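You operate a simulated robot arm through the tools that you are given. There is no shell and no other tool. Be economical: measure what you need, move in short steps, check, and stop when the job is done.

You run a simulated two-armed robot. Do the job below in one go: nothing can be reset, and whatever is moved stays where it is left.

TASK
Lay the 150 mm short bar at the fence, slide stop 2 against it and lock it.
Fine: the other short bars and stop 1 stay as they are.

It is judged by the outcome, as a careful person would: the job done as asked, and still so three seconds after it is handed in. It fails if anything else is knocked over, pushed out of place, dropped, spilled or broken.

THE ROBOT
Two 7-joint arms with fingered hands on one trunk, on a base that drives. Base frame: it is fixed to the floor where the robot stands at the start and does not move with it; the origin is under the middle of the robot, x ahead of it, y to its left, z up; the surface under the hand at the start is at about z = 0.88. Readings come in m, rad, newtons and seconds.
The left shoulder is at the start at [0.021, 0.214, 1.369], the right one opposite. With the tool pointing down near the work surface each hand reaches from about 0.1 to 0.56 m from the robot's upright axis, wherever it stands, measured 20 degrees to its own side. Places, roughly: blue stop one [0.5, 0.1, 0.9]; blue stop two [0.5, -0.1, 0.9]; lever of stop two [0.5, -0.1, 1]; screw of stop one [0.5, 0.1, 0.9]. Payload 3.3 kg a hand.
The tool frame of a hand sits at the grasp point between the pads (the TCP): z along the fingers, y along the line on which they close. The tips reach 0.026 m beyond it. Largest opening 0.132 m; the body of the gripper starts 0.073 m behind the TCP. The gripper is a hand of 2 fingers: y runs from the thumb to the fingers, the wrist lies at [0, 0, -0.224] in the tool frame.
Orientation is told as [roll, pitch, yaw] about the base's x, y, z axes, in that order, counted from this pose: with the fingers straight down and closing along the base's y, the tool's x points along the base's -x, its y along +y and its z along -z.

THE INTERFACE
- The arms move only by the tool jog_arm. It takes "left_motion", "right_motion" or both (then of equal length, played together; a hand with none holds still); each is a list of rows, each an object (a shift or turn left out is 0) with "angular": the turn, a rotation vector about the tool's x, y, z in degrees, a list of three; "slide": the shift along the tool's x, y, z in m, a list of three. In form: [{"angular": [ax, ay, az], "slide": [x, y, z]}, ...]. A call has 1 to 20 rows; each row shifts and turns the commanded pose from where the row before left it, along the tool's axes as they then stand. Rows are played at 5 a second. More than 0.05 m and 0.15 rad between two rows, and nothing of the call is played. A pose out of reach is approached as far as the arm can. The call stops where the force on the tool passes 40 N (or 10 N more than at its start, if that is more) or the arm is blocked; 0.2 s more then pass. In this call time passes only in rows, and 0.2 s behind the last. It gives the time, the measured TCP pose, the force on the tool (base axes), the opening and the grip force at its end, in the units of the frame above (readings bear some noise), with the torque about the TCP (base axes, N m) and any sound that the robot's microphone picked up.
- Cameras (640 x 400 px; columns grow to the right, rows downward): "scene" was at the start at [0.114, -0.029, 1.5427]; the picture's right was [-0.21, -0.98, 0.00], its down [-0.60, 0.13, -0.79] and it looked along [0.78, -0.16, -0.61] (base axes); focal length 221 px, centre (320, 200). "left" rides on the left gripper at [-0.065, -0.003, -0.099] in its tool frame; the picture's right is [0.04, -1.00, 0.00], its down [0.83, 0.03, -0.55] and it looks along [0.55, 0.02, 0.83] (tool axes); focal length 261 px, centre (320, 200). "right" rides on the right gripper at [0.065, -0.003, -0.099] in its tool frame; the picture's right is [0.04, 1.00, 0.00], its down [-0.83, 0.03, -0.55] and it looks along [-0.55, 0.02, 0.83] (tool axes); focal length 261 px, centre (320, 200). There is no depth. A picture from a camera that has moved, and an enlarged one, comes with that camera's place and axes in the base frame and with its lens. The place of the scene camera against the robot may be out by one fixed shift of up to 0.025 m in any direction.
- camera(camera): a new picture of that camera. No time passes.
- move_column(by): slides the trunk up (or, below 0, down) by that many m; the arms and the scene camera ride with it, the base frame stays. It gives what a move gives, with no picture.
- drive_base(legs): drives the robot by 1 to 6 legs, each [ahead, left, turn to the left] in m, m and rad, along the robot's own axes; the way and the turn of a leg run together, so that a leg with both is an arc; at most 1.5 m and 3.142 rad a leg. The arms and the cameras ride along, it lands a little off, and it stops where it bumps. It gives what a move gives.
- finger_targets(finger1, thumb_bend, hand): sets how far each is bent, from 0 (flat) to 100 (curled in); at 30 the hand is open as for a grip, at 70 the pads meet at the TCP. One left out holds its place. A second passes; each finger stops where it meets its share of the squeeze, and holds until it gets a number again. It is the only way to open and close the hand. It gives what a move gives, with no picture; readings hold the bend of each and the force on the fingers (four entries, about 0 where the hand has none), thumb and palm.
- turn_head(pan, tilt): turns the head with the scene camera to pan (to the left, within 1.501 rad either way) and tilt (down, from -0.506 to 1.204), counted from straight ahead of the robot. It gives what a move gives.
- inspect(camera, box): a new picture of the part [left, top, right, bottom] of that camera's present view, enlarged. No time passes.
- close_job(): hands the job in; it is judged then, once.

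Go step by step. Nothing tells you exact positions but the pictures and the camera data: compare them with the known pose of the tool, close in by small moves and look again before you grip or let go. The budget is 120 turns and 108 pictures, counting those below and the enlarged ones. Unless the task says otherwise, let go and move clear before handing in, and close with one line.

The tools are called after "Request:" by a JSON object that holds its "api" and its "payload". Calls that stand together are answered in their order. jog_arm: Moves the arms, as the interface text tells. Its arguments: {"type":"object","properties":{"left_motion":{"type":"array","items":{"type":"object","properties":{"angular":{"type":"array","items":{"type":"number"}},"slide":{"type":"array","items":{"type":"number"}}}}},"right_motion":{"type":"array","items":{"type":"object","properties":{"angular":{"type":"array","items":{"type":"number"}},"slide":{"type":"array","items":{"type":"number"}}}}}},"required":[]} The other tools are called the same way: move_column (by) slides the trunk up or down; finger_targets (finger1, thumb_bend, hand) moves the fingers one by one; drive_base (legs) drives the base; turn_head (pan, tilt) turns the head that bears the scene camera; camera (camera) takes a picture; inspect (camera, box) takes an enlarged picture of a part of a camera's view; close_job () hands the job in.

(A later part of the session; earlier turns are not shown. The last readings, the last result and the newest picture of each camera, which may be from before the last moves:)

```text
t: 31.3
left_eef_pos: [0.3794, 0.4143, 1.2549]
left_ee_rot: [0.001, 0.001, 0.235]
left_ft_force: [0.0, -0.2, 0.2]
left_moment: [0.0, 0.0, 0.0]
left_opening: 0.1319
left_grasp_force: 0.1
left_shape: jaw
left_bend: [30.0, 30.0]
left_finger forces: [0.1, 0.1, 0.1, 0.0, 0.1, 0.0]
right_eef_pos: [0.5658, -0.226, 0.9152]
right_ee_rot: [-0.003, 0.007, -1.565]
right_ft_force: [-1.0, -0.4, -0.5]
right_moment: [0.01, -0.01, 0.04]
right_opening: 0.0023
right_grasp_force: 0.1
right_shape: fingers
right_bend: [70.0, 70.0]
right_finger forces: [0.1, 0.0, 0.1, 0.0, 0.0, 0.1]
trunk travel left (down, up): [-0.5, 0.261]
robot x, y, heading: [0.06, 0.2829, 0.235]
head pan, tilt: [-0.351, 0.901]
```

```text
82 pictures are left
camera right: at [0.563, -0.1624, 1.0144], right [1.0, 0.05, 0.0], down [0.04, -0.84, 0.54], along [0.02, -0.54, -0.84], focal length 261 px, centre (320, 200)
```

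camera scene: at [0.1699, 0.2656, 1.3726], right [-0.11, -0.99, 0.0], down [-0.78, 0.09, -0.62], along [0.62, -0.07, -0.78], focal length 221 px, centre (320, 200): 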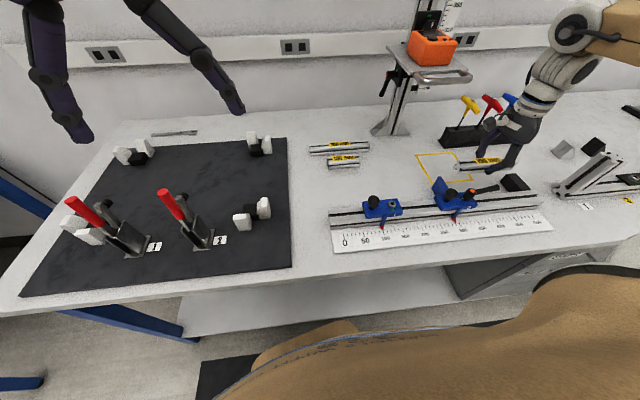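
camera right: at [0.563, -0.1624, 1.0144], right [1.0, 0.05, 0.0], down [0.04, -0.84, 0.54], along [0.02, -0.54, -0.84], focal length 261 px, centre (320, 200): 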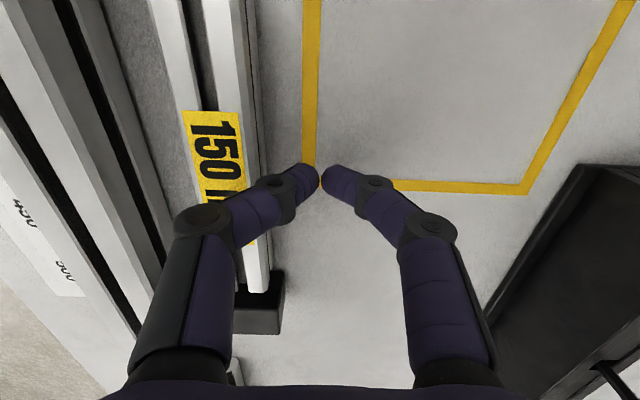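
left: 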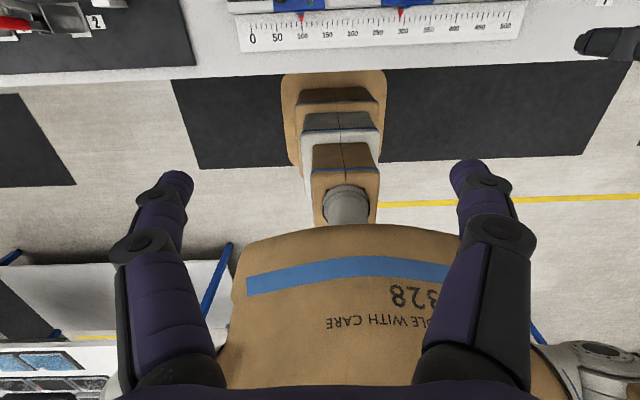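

Request:
{"api": "jog_arm", "payload": {"right_motion": [{"slide": [0, -0.008, 0]}, {"slide": [0, -0.008, 0]}, {"slide": [0, -0.008, 0]}, {"slide": [0, -0.006, 0]}]}}

Request:
{"api": "camera", "payload": {"camera": "right"}}

```text
t: 32.3
left_eef_pos: [0.379, 0.4162, 1.2553]
left_ee_rot: [0.002, 0.0, 0.236]
left_ft_force: [-1.1, -0.3, 0.4]
left_moment: [0.04, 0.01, 0.01]
left_opening: 0.1317
left_grasp_force: 0.0
left_shape: jaw
left_bend: [30.0, 30.0]
left_finger forces: [0.0, 0.0, 0.0, 0.1, 0.0, 0.1]
right_eef_pos: [0.5363, -0.2262, 0.9164]
right_ee_rot: [-0.004, 0.008, -1.567]
right_ft_force: [0.7, -0.4, 1.4]
right_moment: [0.04, 0.0, -0.02]
right_opening: 0.0015
right_grasp_force: 0.4
right_shape: fingers
right_bend: [70.0, 70.0]
right_finger forces: [0.0, 0.1, 0.0, 0.0, 0.8, 0.0]
trunk travel left (down, up): [-0.5, 0.261]
robot x, y, heading: [0.0613, 0.2828, 0.241]
head pan, tilt: [-0.351, 0.901]
```

```text
81 pictures are left
camera right: at [0.5326, -0.1614, 1.0154], right [1.0, 0.05, 0.0], down [0.04, -0.84, 0.55], along [0.02, -0.54, -0.84], focal length 261 px, centre (320, 200)
```

right: 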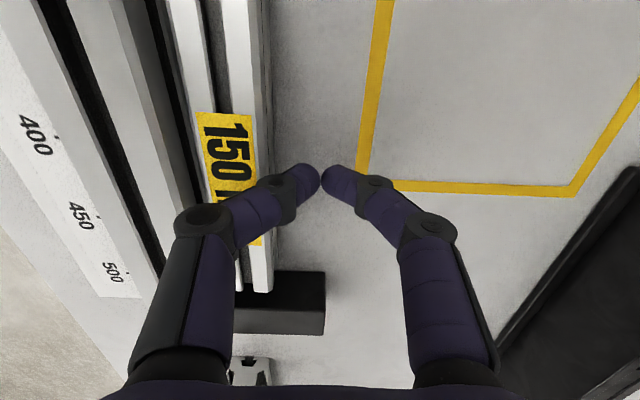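

The bar slides easily. I continue toward the fence in small steps.

Request:
{"api": "jog_arm", "payload": {"right_motion": [{"slide": [0, -0.005, 0]}, {"slide": [0, -0.005, 0]}, {"slide": [0, -0.004, 0]}]}}

Request:
{"api": "inspect", "payload": {"camera": "right", "box": [120, 0, 360, 150]}}

```text
t: 33.1
left_eef_pos: [0.3799, 0.4145, 1.2553]
left_ee_rot: [0.001, 0.001, 0.237]
left_ft_force: [0.6, -0.3, -0.1]
left_moment: [-0.02, 0.02, 0.0]
left_opening: 0.1319
left_grasp_force: 0.1
left_shape: jaw
left_bend: [30.0, 30.0]
left_finger forces: [0.0, 0.0, 0.1, 0.1, 0.1, 0.0]
right_eef_pos: [0.5233, -0.2247, 0.9175]
right_ee_rot: [-0.002, 0.012, -1.564]
right_ft_force: [8.4, -1.4, 1.3]
right_moment: [-0.01, -0.01, -0.01]
right_opening: 0.0002
right_grasp_force: 4.8
right_shape: fingers
right_bend: [69.0, 72.0]
right_finger forces: [0.1, 0.1, 0.1, 0.1, 9.3, 0.0]
trunk travel left (down, up): [-0.5, 0.261]
robot x, y, heading: [0.0613, 0.2788, 0.237]
head pan, tilt: [-0.351, 0.901]
```

```text
2.67 times, centred on (240, 75) of right
camera zoom: at [0.52, -0.1615, 1.0159], right [1.0, 0.05, 0.0], down [0.04, -0.84, 0.54], along [0.03, -0.54, -0.84], focal length 695 px, centre (533, 533)
```

zoom: 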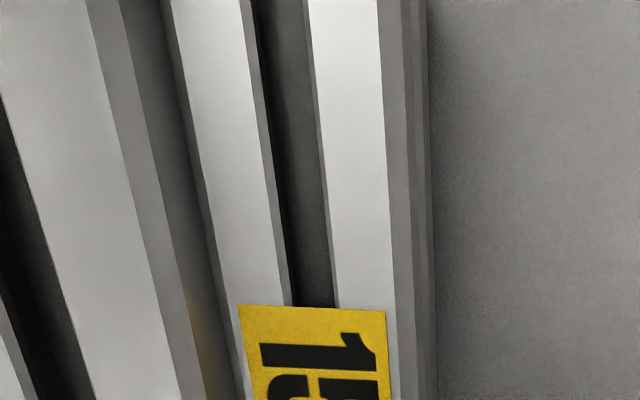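

Request:
{"api": "jog_arm", "payload": {"right_motion": [{"slide": [0, -0.002, 0]}, {"slide": [0, -0.002, 0]}]}}

Request:
{"api": "inspect", "payload": {"camera": "right", "box": [120, 0, 360, 150]}}

```text
t: 33.7
left_eef_pos: [0.3806, 0.4159, 1.2543]
left_ee_rot: [0.002, 0.002, 0.237]
left_ft_force: [0.7, -0.6, -0.2]
left_moment: [-0.02, 0.01, -0.02]
left_opening: 0.132
left_grasp_force: 0.1
left_shape: jaw
left_bend: [30.0, 30.0]
left_finger forces: [0.0, 0.1, 0.1, 0.1, 0.0, 0.0]
right_eef_pos: [0.5213, -0.2237, 0.9159]
right_ee_rot: [-0.002, 0.01, -1.565]
right_ft_force: [13.3, 0.5, 5.1]
right_moment: [-0.02, 0.0, 0.05]
right_opening: 0.0001
right_grasp_force: 8.5
right_shape: fingers
right_bend: [68.0, 73.0]
right_finger forces: [0.0, 0.0, 0.1, 0.0, 16.3, 0.0]
trunk travel left (down, up): [-0.5, 0.261]
robot x, y, heading: [0.0608, 0.2809, 0.237]
head pan, tilt: [-0.351, 0.901]
```

```text
2.67 times, centred on (240, 75) of right
camera zoom: at [0.517, -0.1616, 1.0152], right [1.0, 0.05, 0.0], down [0.04, -0.84, 0.54], along [0.02, -0.54, -0.84], focal length 695 px, centre (533, 533)
```

zoom: 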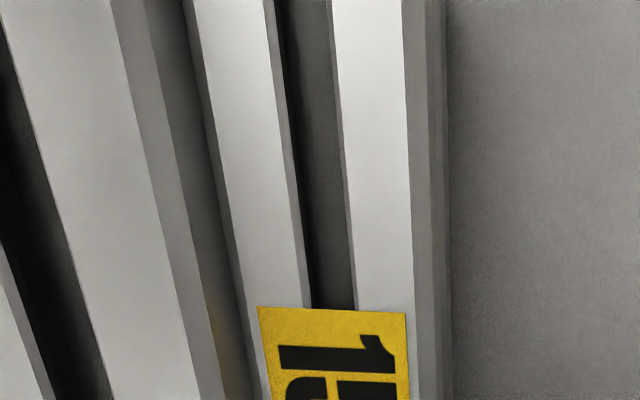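

The force rises against the fence, so the bar is seated on the rail. I retreat, rise and move to where the camera sees stop 2 and its lever closely.

Request:
{"api": "jog_arm", "payload": {"right_motion": [{"slide": [0, 0.015, 0]}, {"slide": [0, 0.01, -0.02]}, {"slide": [0, 0, -0.04]}, {"slide": [0, 0, -0.04]}, {"slide": [0, 0, -0.04]}, {"slide": [0.04, -0.02, 0]}, {"slide": [0.04, -0.02, 0]}, {"slide": [0.04, -0.02, 0]}, {"slide": [0.02, -0.01, 0]}]}}

Request:
{"api": "camera", "payload": {"camera": "right"}}

Request:
{"api": "camera", "payload": {"camera": "scene"}}

```text
t: 35.7
left_eef_pos: [0.3792, 0.4162, 1.2562]
left_ee_rot: [0.0, 0.0, 0.236]
left_ft_force: [0.3, 0.3, 0.0]
left_moment: [-0.02, 0.01, 0.02]
left_opening: 0.1318
left_grasp_force: 0.0
left_shape: jaw
left_bend: [30.0, 30.0]
left_finger forces: [0.1, 0.1, 0.0, 0.0, 0.1, 0.0]
right_eef_pos: [0.4829, -0.081, 1.028]
right_ee_rot: [-0.004, 0.009, -1.565]
right_ft_force: [0.8, -0.6, -0.3]
right_moment: [-0.01, 0.02, 0.02]
right_opening: 0.0019
right_grasp_force: 0.0
right_shape: fingers
right_bend: [70.0, 70.0]
right_finger forces: [0.1, 0.0, 0.1, 0.0, 0.0, 0.0]
right hand out of reach, approached as far as the arm can: row 5
trunk travel left (down, up): [-0.5, 0.261]
robot x, y, heading: [0.0596, 0.2856, 0.234]
head pan, tilt: [-0.351, 0.901]
```

```text
78 pictures are left
camera right: at [0.479, -0.0167, 1.1271], right [1.0, 0.05, 0.0], down [0.04, -0.84, 0.55], along [0.02, -0.54, -0.84], focal length 261 px, centre (320, 200)
```

right: 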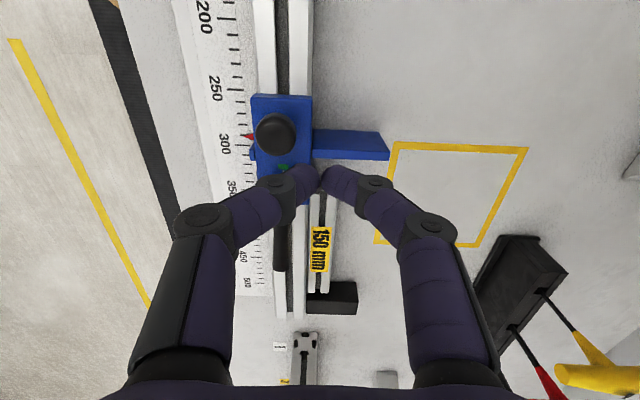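

```text
77 pictures are left
camera scene: at [0.1699, 0.2659, 1.3726], right [-0.11, -0.99, 0.0], down [-0.78, 0.09, -0.62], along [0.62, -0.07, -0.78], focal length 221 px, centre (320, 200)
```

scene: 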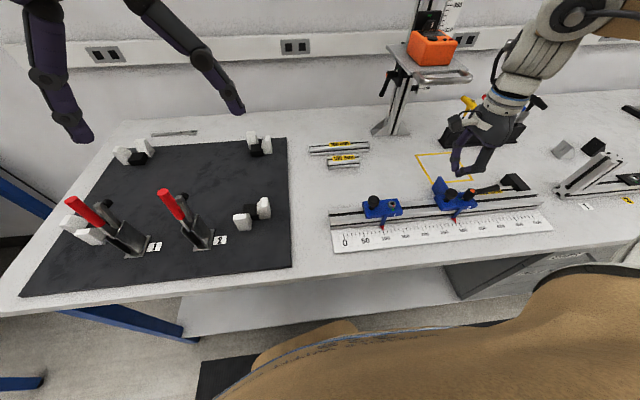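

Request:
{"api": "inspect", "payload": {"camera": "scene", "box": [420, 160, 550, 240]}}

Request:
{"api": "inspect", "payload": {"camera": "right", "box": [200, 80, 400, 205]}}

```text
4.92 times, centred on (485, 200) of scene
camera zoom: at [0.1699, 0.2659, 1.3726], right [-0.11, -0.99, 0.0], down [-0.78, 0.09, -0.62], along [0.62, -0.07, -0.78], focal length 1090 px, centre (-492, 200)
```

zoom: 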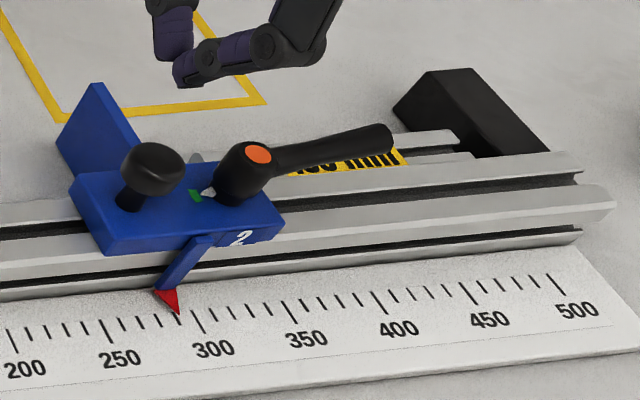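

```text
3.20 times, centred on (300, 142) of right
camera zoom: at [0.479, -0.0167, 1.1271], right [1.0, 0.05, 0.0], down [0.04, -0.84, 0.55], along [0.02, -0.54, -0.84], focal length 834 px, centre (384, 384)
```

zoom: 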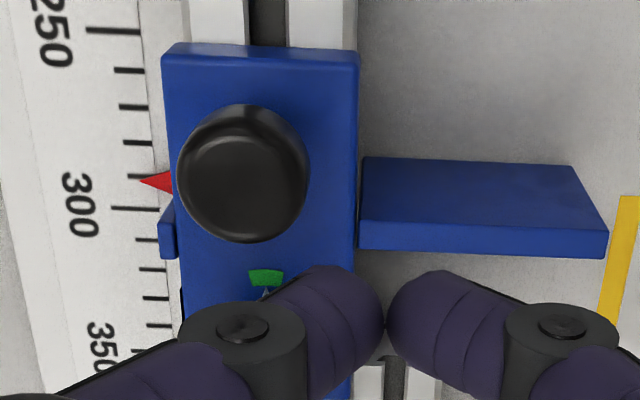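

Stop 2's pointer sits on the green mark (released). I shift the hand aside to see the whole lever and find the locking mark.

Request:
{"api": "jog_arm", "payload": {"right_motion": [{"slide": [-0.017, 0.03, 0]}, {"slide": [-0.017, 0.03, 0]}]}}

Request:
{"api": "inspect", "payload": {"camera": "right", "box": [60, 40, 380, 240]}}

Request:
{"api": "inspect", "payload": {"camera": "scene", "box": [430, 170, 510, 220]}}

Request:
{"api": "inspect", "payload": {"camera": "scene", "box": [340, 185, 420, 235]}}

```text
t: 36.3
left_eef_pos: [0.3809, 0.4156, 1.2555]
left_ee_rot: [0.002, -0.001, 0.235]
left_ft_force: [0.0, 0.0, 0.6]
left_moment: [-0.01, -0.01, -0.02]
left_opening: 0.1319
left_grasp_force: 0.0
left_shape: jaw
left_bend: [30.0, 30.0]
left_finger forces: [0.0, 0.0, 0.0, 0.0, 0.1, 0.0]
right_eef_pos: [0.5441, -0.1152, 1.026]
right_ee_rot: [-0.004, 0.009, -1.566]
right_ft_force: [-0.2, 0.5, 0.2]
right_moment: [-0.01, -0.02, -0.02]
right_opening: 0.0018
right_grasp_force: 0.0
right_shape: fingers
right_bend: [70.0, 70.0]
right_finger forces: [0.0, 0.1, 0.0, 0.1, 0.0, 0.1]
trunk travel left (down, up): [-0.5, 0.261]
robot x, y, heading: [0.0631, 0.2827, 0.232]
head pan, tilt: [-0.351, 0.901]
```

```text
2.00 times, centred on (220, 140) of right
camera zoom: at [0.5405, -0.0522, 1.1261], right [1.0, 0.05, 0.0], down [0.04, -0.84, 0.54], along [0.02, -0.54, -0.84], focal length 521 px, centre (520, 320)
```

zoom: 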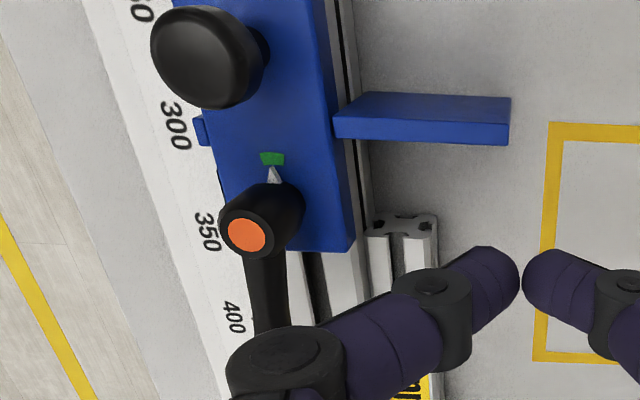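

```text
8.00 times, centred on (470, 195) of scene
camera zoom: at [0.1701, 0.2657, 1.3726], right [-0.11, -0.99, 0.0], down [-0.78, 0.09, -0.62], along [0.62, -0.07, -0.78], focal length 1770 px, centre (-880, 240)
```

zoom: 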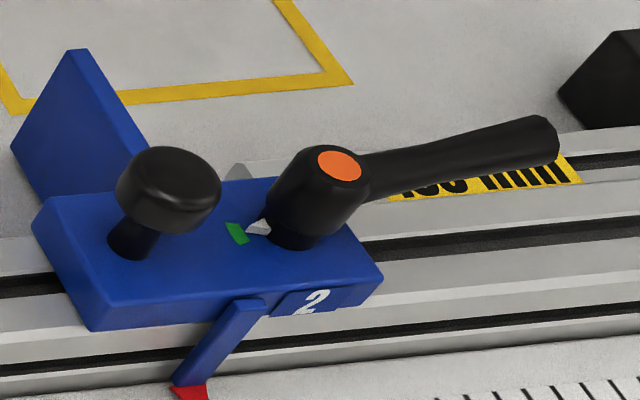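

```text
8.00 times, centred on (380, 210) of scene
camera zoom: at [0.1701, 0.2657, 1.3726], right [-0.11, -0.99, 0.0], down [-0.78, 0.09, -0.62], along [0.62, -0.07, -0.78], focal length 1770 px, centre (-160, 120)
```

zoom: 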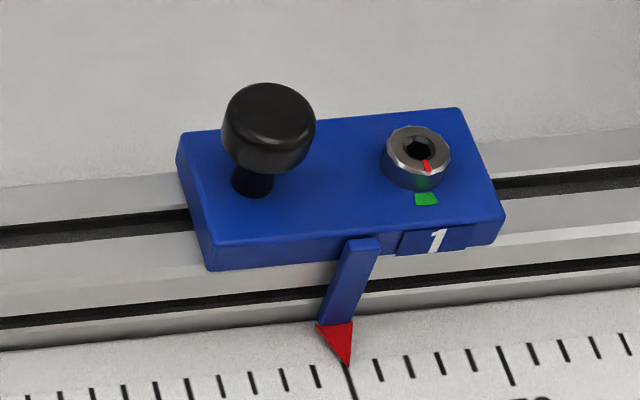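

The pointer stands at green, with the lever hub near [0.46, -0.12] and the knob near [0.46, -0.07]. I put the closed fingertips over the rail on the +y side of stop 2, ready to push it toward the bar.

Request:
{"api": "jog_arm", "payload": {"right_motion": [{"slide": [0.045, 0, 0]}, {"slide": [0.05, 0, 0]}, {"slide": [0, -0.043, 0]}, {"slide": [0, -0.043, 0]}, {"slide": [0, 0, 0.03]}]}}

Request:
{"api": "camera", "payload": {"camera": "right"}}

Request:
{"api": "inspect", "payload": {"camera": "scene", "box": [360, 140, 520, 240]}}

```text
t: 37.5
left_eef_pos: [0.3797, 0.4134, 1.2547]
left_ee_rot: [0.004, 0.002, 0.235]
left_ft_force: [-0.9, -0.2, -0.2]
left_moment: [0.05, 0.01, 0.0]
left_opening: 0.1319
left_grasp_force: 0.1
left_shape: jaw
left_bend: [30.0, 30.0]
left_finger forces: [0.0, 0.0, 0.0, 0.0, 0.0, 0.0]
right_eef_pos: [0.458, -0.0197, 0.998]
right_ee_rot: [-0.003, 0.012, -1.567]
right_ft_force: [0.4, 0.0, -0.6]
right_moment: [0.02, 0.02, 0.0]
right_opening: 0.0017
right_grasp_force: 0.0
right_shape: fingers
right_bend: [70.0, 70.0]
right_finger forces: [0.1, 0.0, 0.1, 0.1, 0.0, 0.0]
trunk travel left (down, up): [-0.5, 0.261]
robot x, y, heading: [0.0569, 0.2791, 0.238]
head pan, tilt: [-0.351, 0.901]
```

```text
71 pictures are left
camera right: at [0.4547, 0.0436, 1.0974], right [1.0, 0.05, 0.0], down [0.04, -0.84, 0.54], along [0.02, -0.54, -0.84], focal length 261 px, centre (320, 200)
```

right: 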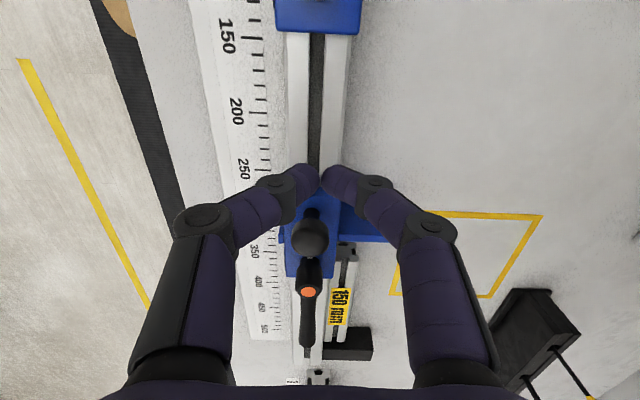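

```text
4.00 times, centred on (440, 190) of scene
camera zoom: at [0.1708, 0.265, 1.3725], right [-0.11, -0.99, 0.0], down [-0.78, 0.09, -0.62], along [0.62, -0.07, -0.78], focal length 885 px, centre (-160, 240)
```

zoom: 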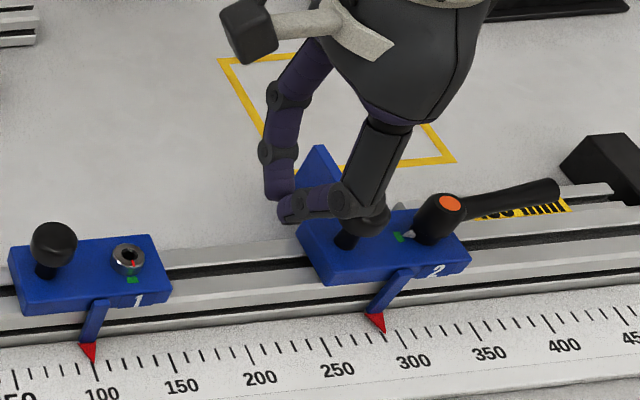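

Request:
{"api": "jog_arm", "payload": {"right_motion": [{"slide": [0.003, 0, 0.02]}, {"slide": [0, 0, 0.016]}]}}

Request:
{"api": "inspect", "payload": {"camera": "scene", "box": [400, 150, 496, 210]}}

Request:
{"api": "inspect", "payload": {"camera": "right", "box": [220, 120, 420, 245]}}

```text
t: 38.1
left_eef_pos: [0.3782, 0.4156, 1.2547]
left_ee_rot: [0.0, 0.001, 0.236]
left_ft_force: [0.0, 0.5, -0.1]
left_moment: [0.05, 0.0, -0.02]
left_opening: 0.1317
left_grasp_force: 0.0
left_shape: jaw
left_bend: [30.0, 30.0]
left_finger forces: [0.0, 0.0, 0.0, 0.0, 0.1, 0.1]
right_eef_pos: [0.4582, -0.0153, 0.9645]
right_ee_rot: [-0.004, 0.009, -1.565]
right_ft_force: [-0.8, -0.6, -0.1]
right_moment: [-0.02, 0.02, -0.01]
right_opening: 0.0016
right_grasp_force: 0.0
right_shape: fingers
right_bend: [70.0, 70.0]
right_finger forces: [0.1, 0.0, 0.0, 0.0, 0.0, 0.0]
trunk travel left (down, up): [-0.5, 0.261]
robot x, y, heading: [0.0559, 0.2821, 0.237]
head pan, tilt: [-0.351, 0.901]
```

```text
6.67 times, centred on (448, 180) of scene
camera zoom: at [0.1694, 0.2658, 1.3726], right [-0.11, -0.99, 0.0], down [-0.78, 0.09, -0.62], along [0.62, -0.07, -0.78], focal length 1475 px, centre (-533, 333)
```

zoom: 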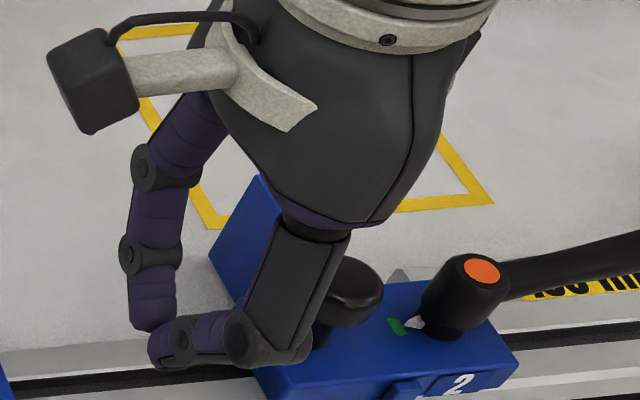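

```text
3.20 times, centred on (320, 182) of right
camera zoom: at [0.4536, 0.0477, 1.0626], right [1.0, 0.05, 0.0], down [0.04, -0.84, 0.54], along [0.02, -0.54, -0.84], focal length 834 px, centre (320, 256)
```

zoom: 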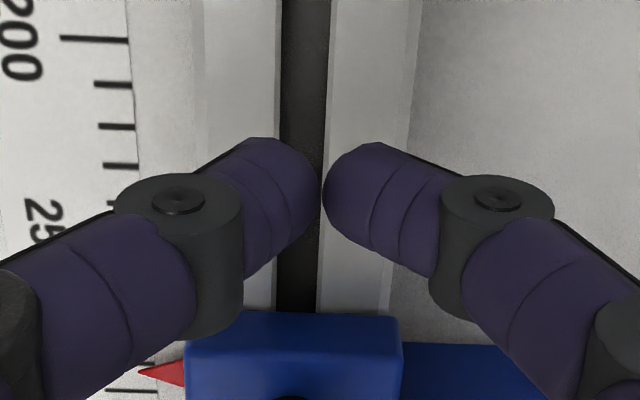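

Request:
{"api": "jog_arm", "payload": {"right_motion": [{"slide": [0, 0, 0.004]}, {"slide": [0, 0, 0.004]}, {"slide": [-0.01, 0, 0]}, {"slide": [-0.01, 0, 0]}, {"slide": [-0.005, 0, 0]}, {"slide": [-0.005, 0, 0]}, {"slide": [-0.005, 0, 0]}, {"slide": [-0.005, 0, 0]}]}}

Request:
{"api": "inspect", "payload": {"camera": "scene", "box": [400, 150, 560, 250]}}

```text
t: 39.9
left_eef_pos: [0.3798, 0.4192, 1.2549]
left_ee_rot: [-0.003, 0.001, 0.238]
left_ft_force: [1.0, -1.2, 0.6]
left_moment: [0.01, -0.01, 0.01]
left_opening: 0.1322
left_grasp_force: 0.0
left_shape: jaw
left_bend: [30.0, 30.0]
left_finger forces: [0.0, 0.0, 0.1, 0.0, 0.0, 0.1]
right_eef_pos: [0.4574, -0.053, 0.9548]
right_ee_rot: [-0.004, 0.012, -1.562]
right_ft_force: [-1.1, 20.6, -3.2]
right_moment: [0.45, -0.01, -0.1]
right_opening: 0.0021
right_grasp_force: 9.8
right_shape: fingers
right_bend: [70.0, 70.0]
right_finger forces: [6.4, 0.0, 0.0, 0.1, 13.7, 0.1]
trunk travel left (down, up): [-0.5, 0.261]
robot x, y, heading: [0.0608, 0.2808, 0.243]
head pan, tilt: [-0.351, 0.901]
```

```text
4.00 times, centred on (480, 200) of scene
camera zoom: at [0.1699, 0.269, 1.3726], right [-0.11, -0.99, 0.0], down [-0.78, 0.09, -0.62], along [0.62, -0.07, -0.78], focal length 885 px, centre (-320, 200)
```

zoom: 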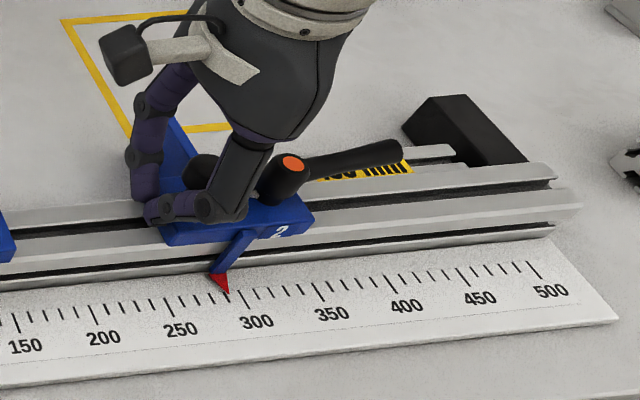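

With 20 N of push the stop did not move, so green must be the locked position and the lever needs loosening first. I back off and place the hand, fingers slightly open, over the handle's end at about [0.45, -0.185, 0.965].

Request:
{"api": "jog_arm", "payload": {"right_motion": [{"slide": [0.02, 0, 0]}, {"slide": [0.01, 0, -0.03]}, {"slide": [0, 0, -0.04]}, {"slide": [-0.04, 0, 0]}, {"slide": [-0.04, -0.003, 0]}, {"slide": [-0.04, -0.003, 0]}, {"slide": [-0.04, 0, 0]}]}}

Request:
{"api": "finger_targets", "payload": {"hand": "right", "finger1": 53, "thumb_bend": 53}}

Request:
{"api": "camera", "payload": {"camera": "right"}}

Request:
{"api": "inspect", "payload": {"camera": "scene", "box": [400, 120, 560, 220]}}

```text
t: 41.5
left_eef_pos: [0.3785, 0.414, 1.2564]
left_ee_rot: [0.001, 0.0, 0.237]
left_ft_force: [-0.4, 0.6, -1.1]
left_moment: [0.0, 0.02, 0.02]
left_opening: 0.1317
left_grasp_force: 0.1
left_shape: jaw
left_bend: [30.0, 30.0]
left_finger forces: [0.1, 0.0, 0.1, 0.1, 0.1, 0.0]
right_eef_pos: [0.4891, -0.1562, 0.9958]
right_ee_rot: [-0.004, 0.01, -1.567]
right_ft_force: [0.6, -0.1, -0.1]
right_moment: [0.01, -0.01, -0.01]
right_opening: 0.0017
right_grasp_force: 0.0
right_shape: fingers
right_bend: [70.0, 70.0]
right_finger forces: [0.1, 0.0, 0.0, 0.0, 0.0, 0.1]
right hand out of reach, approached as far as the arm can: row 5, 6, 7
trunk travel left (down, up): [-0.5, 0.261]
robot x, y, heading: [0.0603, 0.2821, 0.228]
head pan, tilt: [-0.351, 0.901]
```

```text
t: 42.5
left_eef_pos: [0.3797, 0.4161, 1.2545]
left_ee_rot: [0.0, 0.001, 0.236]
left_ft_force: [-0.7, -0.6, -0.4]
left_moment: [0.01, 0.0, -0.01]
left_opening: 0.1318
left_grasp_force: 0.1
left_shape: jaw
left_bend: [30.0, 30.0]
left_finger forces: [0.0, 0.0, 0.0, 0.1, 0.0, 0.0]
right_eef_pos: [0.4902, -0.1551, 0.9975]
right_ee_rot: [-0.004, 0.007, -1.565]
right_ft_force: [7.6, -1.6, 8.5]
right_moment: [-0.06, 0.09, 0.11]
right_opening: 0.0458
right_grasp_force: 4.7
right_shape: fingers
right_bend: [53.0, 57.0]
right_finger forces: [0.1, 0.1, 0.0, 0.0, 10.1, 0.0]
trunk travel left (down, up): [-0.5, 0.261]
robot x, y, heading: [0.0592, 0.2814, 0.24]
head pan, tilt: [-0.351, 0.901]
```

```text
66 pictures are left
camera right: at [0.4865, -0.0915, 1.0968], right [1.0, 0.05, 0.0], down [0.04, -0.84, 0.55], along [0.02, -0.54, -0.84], focal length 261 px, centre (320, 200)
```

right: 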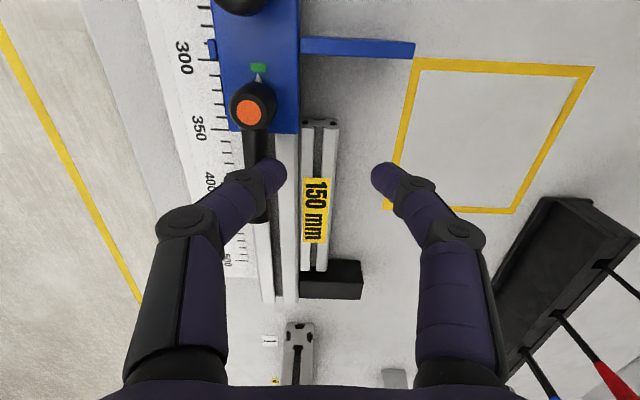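

```text
4.00 times, centred on (480, 170) of scene
camera zoom: at [0.1702, 0.2662, 1.3726], right [-0.11, -0.99, 0.0], down [-0.78, 0.09, -0.62], along [0.62, -0.07, -0.78], focal length 885 px, centre (-320, 320)
```

zoom: 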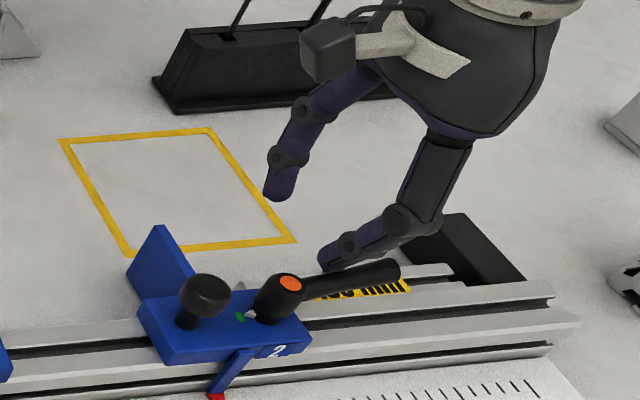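

The base is now too far left for this spot, and the thumb is brushing the handle. I lift away from the lever, tuck the hand in and look again.

Request:
{"api": "jog_arm", "payload": {"right_motion": [{"slide": [0, 0.01, 0]}, {"slide": [0.02, 0.01, -0.03]}, {"slide": [0.04, 0, -0.03]}, {"slide": [0.04, 0, -0.03]}, {"slide": [0.04, -0.02, -0.03]}, {"slide": [0.04, -0.02, 0]}]}}

Request:
{"api": "inspect", "payload": {"camera": "scene", "box": [400, 120, 560, 220]}}

```text
refused: row 5 steps farther than a row can; nothing moved
```

```text
4.00 times, centred on (480, 170) of scene
camera zoom: at [0.1702, 0.2662, 1.3726], right [-0.11, -0.99, 0.0], down [-0.78, 0.09, -0.62], along [0.62, -0.07, -0.78], focal length 885 px, centre (-320, 320)
```

zoom: 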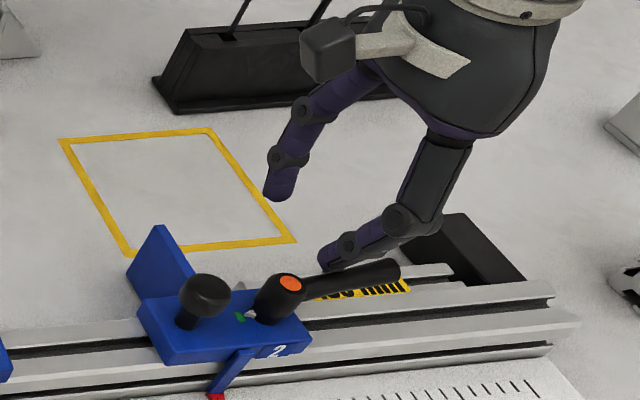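

Request:
{"api": "jog_arm", "payload": {"right_motion": [{"slide": [0, 0.01, 0]}, {"slide": [0.02, 0.01, -0.03]}, {"slide": [0.035, 0, -0.03]}, {"slide": [0.035, 0, -0.03]}, {"slide": [0.04, -0.02, 0]}, {"slide": [0.04, -0.02, 0]}, {"slide": [0.03, 0, 0]}]}}

Request:
{"api": "inspect", "payload": {"camera": "scene", "box": [400, 120, 560, 220]}}

```text
t: 44.1
left_eef_pos: [0.3798, 0.4165, 1.2549]
left_ee_rot: [0.0, 0.002, 0.236]
left_ft_force: [0.4, 0.7, 0.5]
left_moment: [-0.01, 0.0, 0.01]
left_opening: 0.1319
left_grasp_force: 0.1
left_shape: jaw
left_bend: [30.0, 30.0]
left_finger forces: [0.0, 0.0, 0.0, 0.1, 0.0, 0.2]
right_eef_pos: [0.4678, 0.0423, 1.0899]
right_ee_rot: [-0.003, 0.011, -1.565]
right_ft_force: [-0.1, 0.6, 0.2]
right_moment: [-0.01, 0.02, 0.03]
right_opening: 0.0558
right_grasp_force: 0.1
right_shape: fingers
right_bend: [53.0, 53.0]
right_finger forces: [0.0, 0.1, 0.0, 0.0, 0.0, 0.0]
trunk travel left (down, up): [-0.5, 0.261]
robot x, y, heading: [0.0607, 0.2812, 0.232]
head pan, tilt: [-0.351, 0.901]
```

```text
4.00 times, centred on (480, 170) of scene
camera zoom: at [0.1702, 0.2664, 1.3726], right [-0.11, -0.99, 0.0], down [-0.78, 0.09, -0.62], along [0.62, -0.07, -0.78], focal length 885 px, centre (-320, 320)
```

zoom: 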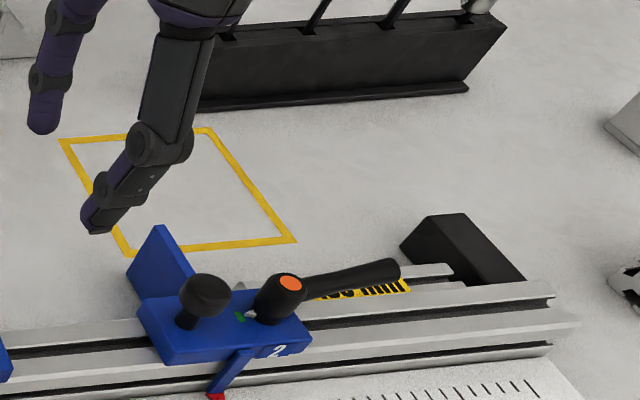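

Nothing changed there. Now I drive the base back in front of the lever: slightly back, turn straight, then to the right.

Request:
{"api": "drive_base", "payload": {"legs": [[-0.02, 0, 0], [0, 0, -0.235], [0, -0.28, 0]]}}

Request:
{"api": "turn_head", "payload": {"pan": -0.35, "tilt": 0.9}}

Request:
{"api": "camera", "payload": {"camera": "scene"}}

Request:
{"api": "camera", "payload": {"camera": "right"}}

```text
t: 47.3
left_eef_pos: [0.3811, 0.0573, 1.2552]
left_ee_rot: [0.001, 0.0, 0.006]
left_ft_force: [0.0, -0.5, 0.5]
left_moment: [0.04, -0.03, -0.01]
left_opening: 0.132
left_grasp_force: 0.1
left_shape: jaw
left_bend: [30.0, 30.0]
left_finger forces: [0.0, 0.0, 0.0, 0.0, 0.0, 0.0]
right_eef_pos: [0.3833, -0.3278, 1.09]
right_ee_rot: [-0.003, 0.011, -1.799]
right_ft_force: [0.4, 0.0, 0.5]
right_moment: [-0.01, 0.01, -0.02]
right_opening: 0.056
right_grasp_force: 0.1
right_shape: fingers
right_bend: [53.0, 53.0]
right_finger forces: [0.1, 0.0, 0.0, 0.0, 0.1, 0.0]
trunk travel left (down, up): [-0.5, 0.261]
robot x, y, heading: [0.041, 0.0032, 0.006]
head pan, tilt: [-0.351, 0.901]
```

```text
t: 47.9
left_eef_pos: [0.3816, 0.0575, 1.255]
left_ee_rot: [0.0, 0.001, 0.005]
left_ft_force: [-0.4, 0.4, -0.5]
left_moment: [0.02, 0.02, -0.01]
left_opening: 0.132
left_grasp_force: 0.0
left_shape: jaw
left_bend: [30.0, 30.0]
left_finger forces: [0.0, 0.1, 0.0, 0.0, 0.1, 0.0]
right_eef_pos: [0.3824, -0.3257, 1.091]
right_ee_rot: [-0.004, 0.008, -1.797]
right_ft_force: [-0.6, 1.0, 1.0]
right_moment: [0.0, -0.02, -0.01]
right_opening: 0.0557
right_grasp_force: 0.0
right_shape: fingers
right_bend: [53.0, 53.0]
right_finger forces: [0.1, 0.0, 0.0, 0.0, 0.1, 0.0]
trunk travel left (down, up): [-0.5, 0.261]
robot x, y, heading: [0.0384, 0.003, 0.009]
head pan, tilt: [-0.351, 0.901]
```

```text
62 pictures are left
camera scene: at [0.1473, -0.0356, 1.3726], right [-0.34, -0.94, 0.0], down [-0.74, 0.27, -0.62], along [0.58, -0.21, -0.78], focal length 221 px, centre (320, 200)
```

scene: 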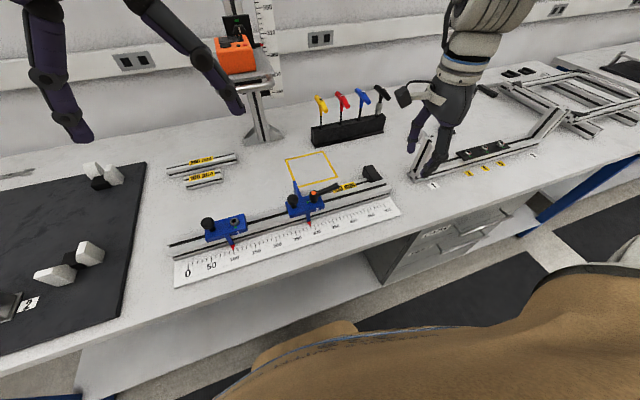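

```text
61 pictures are left
camera right: at [0.3934, -0.2637, 1.1899], right [0.98, -0.18, 0.0], down [-0.15, -0.82, 0.55], along [-0.1, -0.54, -0.84], focal length 261 px, centre (320, 200)
```

right: 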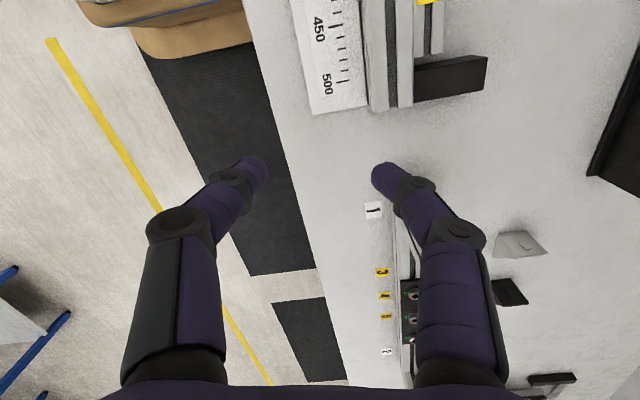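

The base is well placed now. I square the hand and bring it over the end of the handle.

Request:
{"api": "jog_arm", "payload": {"right_motion": [{"angular": [0, 0, -7]}, {"angular": [0, 0, -6.2]}, {"slide": [0.04, 0.02, 0]}, {"slide": [0.04, 0.02, 0]}, {"slide": [0.04, 0.014, 0.02]}, {"slide": [0.022, 0.014, 0.03]}]}}

Request:
{"api": "camera", "payload": {"camera": "right"}}

Request:
{"api": "inspect", "payload": {"camera": "scene", "box": [250, 140, 410, 240]}}

```text
t: 49.3
left_eef_pos: [0.3826, 0.0581, 1.2548]
left_ee_rot: [-0.001, 0.002, 0.005]
left_ft_force: [0.1, 1.0, -0.5]
left_moment: [-0.03, 0.05, 0.02]
left_opening: 0.132
left_grasp_force: 0.1
left_shape: jaw
left_bend: [30.0, 30.0]
left_finger forces: [0.0, 0.0, 0.1, 0.0, 0.0, 0.0]
right_eef_pos: [0.4489, -0.183, 1.0412]
right_ee_rot: [-0.002, 0.011, -1.567]
right_ft_force: [0.3, -0.1, 0.0]
right_moment: [0.01, 0.01, -0.01]
right_opening: 0.0558
right_grasp_force: 0.0
right_shape: fingers
right_bend: [53.0, 53.0]
right_finger forces: [0.1, 0.1, 0.0, 0.0, 0.0, 0.1]
trunk travel left (down, up): [-0.5, 0.261]
robot x, y, heading: [0.0401, 0.0025, 0.012]
head pan, tilt: [-0.351, 0.901]
```

```text
60 pictures are left
camera right: at [0.4451, -0.1196, 1.1411], right [1.0, 0.04, 0.0], down [0.04, -0.84, 0.54], along [0.02, -0.54, -0.84], focal length 261 px, centre (320, 200)
```

right: 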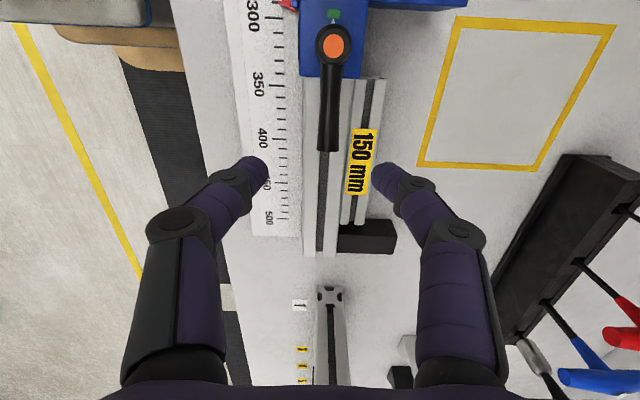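

```text
4.00 times, centred on (330, 190) of scene
camera zoom: at [0.148, -0.0356, 1.3726], right [-0.34, -0.94, 0.0], down [-0.74, 0.27, -0.62], along [0.58, -0.21, -0.78], focal length 885 px, centre (280, 240)
```

zoom: 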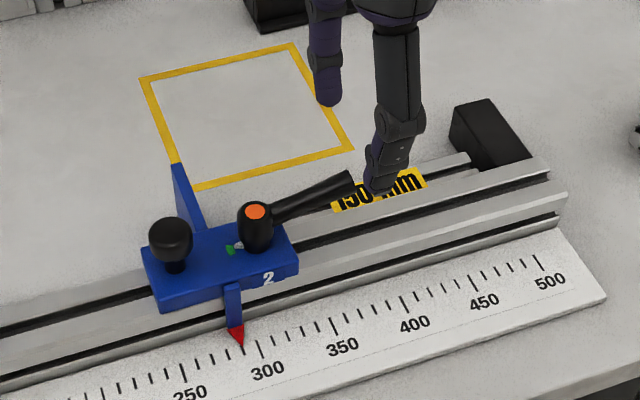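

The handle's end is between the open fingers at [0.453, -0.19]. I lower onto it.

Request:
{"api": "jog_arm", "payload": {"right_motion": [{"slide": [0.004, 0.004, 0.025]}, {"slide": [0, 0, 0.025]}, {"slide": [0, 0, 0.022]}]}}

Request:
{"api": "camera", "payload": {"camera": "right"}}

Request:
{"api": "inspect", "payload": {"camera": "scene", "box": [250, 140, 410, 240]}}

```text
t: 50.1
left_eef_pos: [0.3826, 0.058, 1.2558]
left_ee_rot: [0.001, 0.002, 0.006]
left_ft_force: [0.4, 0.7, 0.1]
left_moment: [0.02, -0.03, 0.0]
left_opening: 0.1318
left_grasp_force: 0.1
left_shape: jaw
left_bend: [30.0, 30.0]
left_finger forces: [0.0, 0.0, 0.1, 0.1, 0.0, 0.1]
right_eef_pos: [0.4521, -0.1785, 0.9701]
right_ee_rot: [-0.002, 0.009, -1.567]
right_ft_force: [0.9, -0.4, -0.3]
right_moment: [-0.01, -0.01, 0.01]
right_opening: 0.0558
right_grasp_force: 0.1
right_shape: fingers
right_bend: [53.0, 53.0]
right_finger forces: [0.0, 0.1, 0.1, 0.1, 0.0, 0.1]
trunk travel left (down, up): [-0.5, 0.261]
robot x, y, heading: [0.0408, -0.0012, 0.008]
head pan, tilt: [-0.351, 0.901]
```

```text
58 pictures are left
camera right: at [0.4488, -0.1155, 1.0698], right [1.0, 0.05, 0.0], down [0.04, -0.84, 0.54], along [0.02, -0.54, -0.84], focal length 261 px, centre (320, 200)
```

right: 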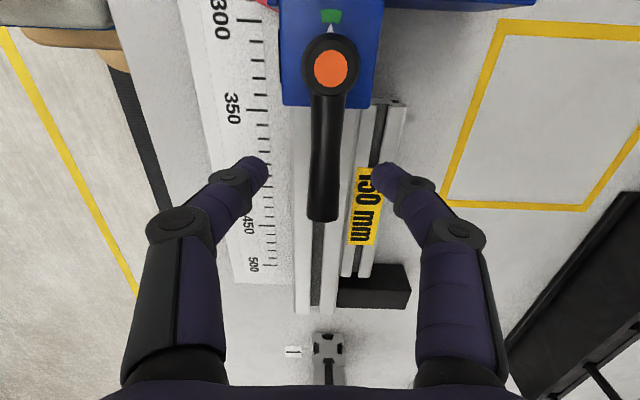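

```text
4.00 times, centred on (330, 190) of scene
camera zoom: at [0.1479, -0.0356, 1.3726], right [-0.34, -0.94, 0.0], down [-0.74, 0.27, -0.62], along [0.58, -0.21, -0.78], focal length 885 px, centre (280, 240)
```

zoom: 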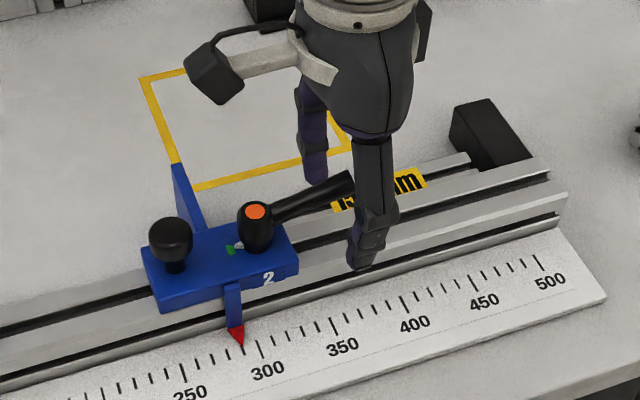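

The fingers straddle the handle. I close to a light hold and try turning it counter-clockwise a little, watching the force.

Request:
{"api": "finger_targets", "payload": {"hand": "right", "finger1": 70, "thumb_bend": 70}}

Request:
{"api": "jog_arm", "payload": {"right_motion": [{"angular": [0, 0, -8], "slide": [0.0005, 0.0074, 0]}, {"angular": [0, 0, -8], "slide": [0.0005, 0.0074, 0]}]}}

Request:
{"api": "inspect", "payload": {"camera": "right", "box": [220, 0, 420, 125]}}

```text
t: 51.1
left_eef_pos: [0.3823, 0.0585, 1.2538]
left_ee_rot: [0.0, 0.0, 0.005]
left_ft_force: [-1.9, -0.2, 0.3]
left_moment: [-0.05, 0.02, 0.0]
left_opening: 0.1317
left_grasp_force: 0.1
left_shape: jaw
left_bend: [30.0, 30.0]
left_finger forces: [0.0, 0.1, 0.1, 0.0, 0.0, 0.1]
right_eef_pos: [0.4501, -0.1789, 0.9712]
right_ee_rot: [-0.003, 0.008, -1.569]
right_ft_force: [0.3, -0.8, -0.2]
right_moment: [0.0, 0.01, 0.0]
right_opening: 0.0022
right_grasp_force: 0.0
right_shape: fingers
right_bend: [70.0, 70.0]
right_finger forces: [0.0, 0.0, 0.1, 0.0, 0.1, 0.1]
trunk travel left (down, up): [-0.5, 0.261]
robot x, y, heading: [0.0438, 0.0035, 0.005]
head pan, tilt: [-0.351, 0.901]
```

```text
t: 51.7
left_eef_pos: [0.3806, 0.0582, 1.257]
left_ee_rot: [0.0, 0.0, 0.006]
left_ft_force: [0.5, -0.6, 0.2]
left_moment: [0.01, 0.0, 0.02]
left_opening: 0.1319
left_grasp_force: 0.1
left_shape: jaw
left_bend: [30.0, 30.0]
left_finger forces: [0.1, 0.0, 0.0, 0.1, 0.0, 0.0]
right_eef_pos: [0.4665, -0.1762, 0.9702]
right_ee_rot: [0.0, 0.011, -1.287]
right_ft_force: [-5.4, -0.8, 0.8]
right_moment: [0.01, 0.05, 0.0]
right_opening: 0.0078
right_grasp_force: 2.8
right_shape: fingers
right_bend: [70.0, 68.0]
right_finger forces: [0.0, 0.1, 0.0, 0.1, 5.4, 0.0]
trunk travel left (down, up): [-0.5, 0.261]
robot x, y, heading: [0.0382, 0.003, -0.0]
head pan, tilt: [-0.351, 0.901]
```

```text
3.20 times, centred on (320, 62) of right
camera zoom: at [0.4446, -0.1165, 1.0703], right [0.95, 0.32, 0.0], down [0.27, -0.79, 0.54], along [0.17, -0.52, -0.84], focal length 834 px, centre (320, 640)
```

zoom: 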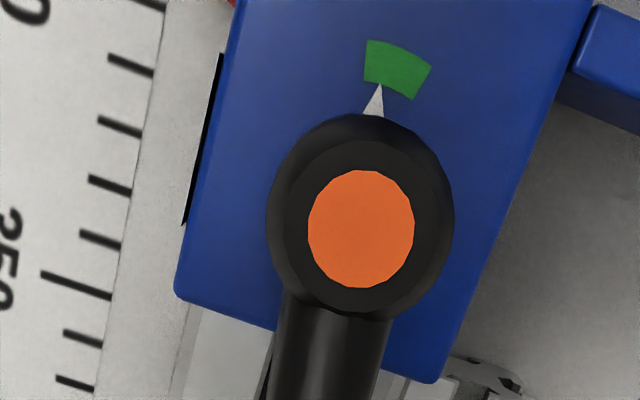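

The lever moved: the pointer is now leaving the green arc. I look at how the fingers sit on the handle.

Request:
{"api": "camera", "payload": {"camera": "right"}}

Request:
{"api": "inspect", "payload": {"camera": "scene", "box": [270, 150, 390, 225]}}

```text
55 pictures are left
camera right: at [0.4446, -0.1165, 1.0703], right [0.95, 0.32, 0.0], down [0.27, -0.79, 0.54], along [0.17, -0.52, -0.84], focal length 261 px, centre (320, 200)
```

right: 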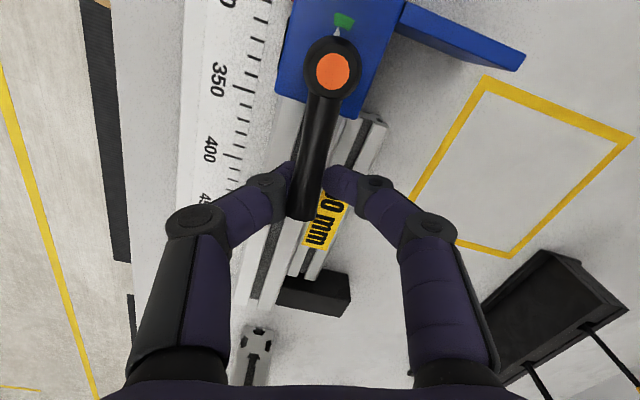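

```text
5.33 times, centred on (330, 188) of scene
camera zoom: at [0.1464, -0.0357, 1.3727], right [-0.34, -0.94, 0.0], down [-0.74, 0.27, -0.62], along [0.58, -0.21, -0.78], focal length 1180 px, centre (267, 267)
```

zoom: 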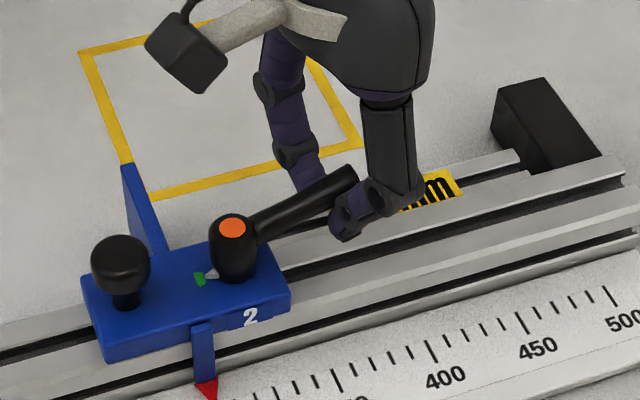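

The handle is a bit higher than I took it, so the fingers closed under it. I open, raise 18 mm, move slightly inward and grip it properly.

Request:
{"api": "finger_targets", "payload": {"hand": "right", "finger1": 55, "thumb_bend": 55}}

Request:
{"api": "jog_arm", "payload": {"right_motion": [{"slide": [0.007, -0.003, -0.018]}]}}

Request:
{"api": "finger_targets", "payload": {"hand": "right", "finger1": 68, "thumb_bend": 68}}

Request:
{"api": "camera", "payload": {"camera": "right"}}

```text
t: 52.7
left_eef_pos: [0.3816, 0.0571, 1.255]
left_ee_rot: [0.001, -0.001, 0.006]
left_ft_force: [-0.1, 0.2, 0.5]
left_moment: [0.02, 0.03, -0.02]
left_opening: 0.1318
left_grasp_force: 0.2
left_shape: jaw
left_bend: [30.0, 30.0]
left_finger forces: [0.1, 0.1, 0.1, 0.0, 0.0, 0.0]
right_eef_pos: [0.4675, -0.1769, 0.97]
right_ee_rot: [0.001, 0.009, -1.288]
right_ft_force: [0.1, -0.8, -0.3]
right_moment: [-0.01, -0.02, 0.0]
right_opening: 0.0492
right_grasp_force: 0.1
right_shape: fingers
right_bend: [55.0, 55.0]
right_finger forces: [0.0, 0.1, 0.0, 0.0, 0.1, 0.0]
trunk travel left (down, up): [-0.5, 0.261]
robot x, y, heading: [0.0388, -0.0008, 0.007]
head pan, tilt: [-0.351, 0.901]
```

```text
t: 53.1
left_eef_pos: [0.3818, 0.0573, 1.2552]
left_ee_rot: [0.0, -0.001, 0.004]
left_ft_force: [-0.7, 0.3, -0.9]
left_moment: [0.02, -0.02, 0.01]
left_opening: 0.1318
left_grasp_force: 0.1
left_shape: jaw
left_bend: [30.0, 30.0]
left_finger forces: [0.0, 0.0, 0.1, 0.0, 0.0, 0.0]
right_eef_pos: [0.4627, -0.1696, 0.9896]
right_ee_rot: [0.001, 0.008, -1.288]
right_ft_force: [0.3, 0.1, 0.1]
right_moment: [-0.02, -0.01, 0.02]
right_opening: 0.0486
right_grasp_force: 0.0
right_shape: fingers
right_bend: [55.0, 55.0]
right_finger forces: [0.0, 0.0, 0.1, 0.0, 0.0, 0.0]
trunk travel left (down, up): [-0.5, 0.261]
robot x, y, heading: [0.044, 0.0, 0.008]
head pan, tilt: [-0.351, 0.901]
```

```text
t: 54.1
left_eef_pos: [0.3816, 0.0581, 1.2549]
left_ee_rot: [0.001, -0.002, 0.005]
left_ft_force: [1.1, 0.7, 0.3]
left_moment: [-0.01, 0.01, 0.0]
left_opening: 0.1318
left_grasp_force: 0.1
left_shape: jaw
left_bend: [30.0, 30.0]
left_finger forces: [0.0, 0.0, 0.0, 0.0, 0.0, 0.0]
right_eef_pos: [0.4624, -0.1707, 0.9898]
right_ee_rot: [0.002, 0.012, -1.289]
right_ft_force: [-1.2, -1.0, -1.8]
right_moment: [0.0, 0.02, -0.01]
right_opening: 0.0136
right_grasp_force: 1.9
right_shape: fingers
right_bend: [68.0, 66.0]
right_finger forces: [0.6, 0.1, 0.0, 0.0, 2.8, 0.0]
trunk travel left (down, up): [-0.5, 0.261]
robot x, y, heading: [0.0445, 0.0001, 0.008]
head pan, tilt: [-0.351, 0.901]
```

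```text
53 pictures are left
camera right: at [0.4411, -0.111, 1.0886], right [0.95, 0.32, 0.0], down [0.27, -0.8, 0.54], along [0.18, -0.52, -0.84], focal length 261 px, centre (320, 200)
```

right: 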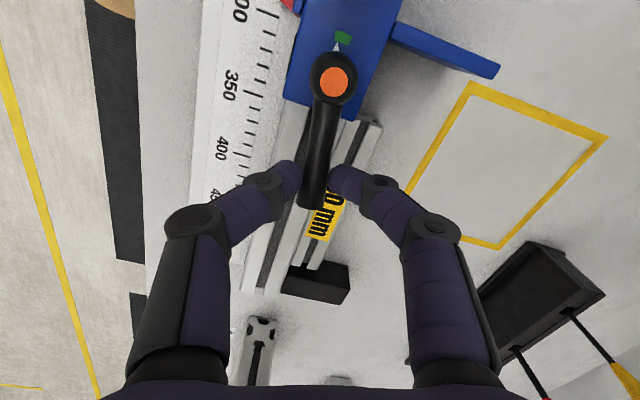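

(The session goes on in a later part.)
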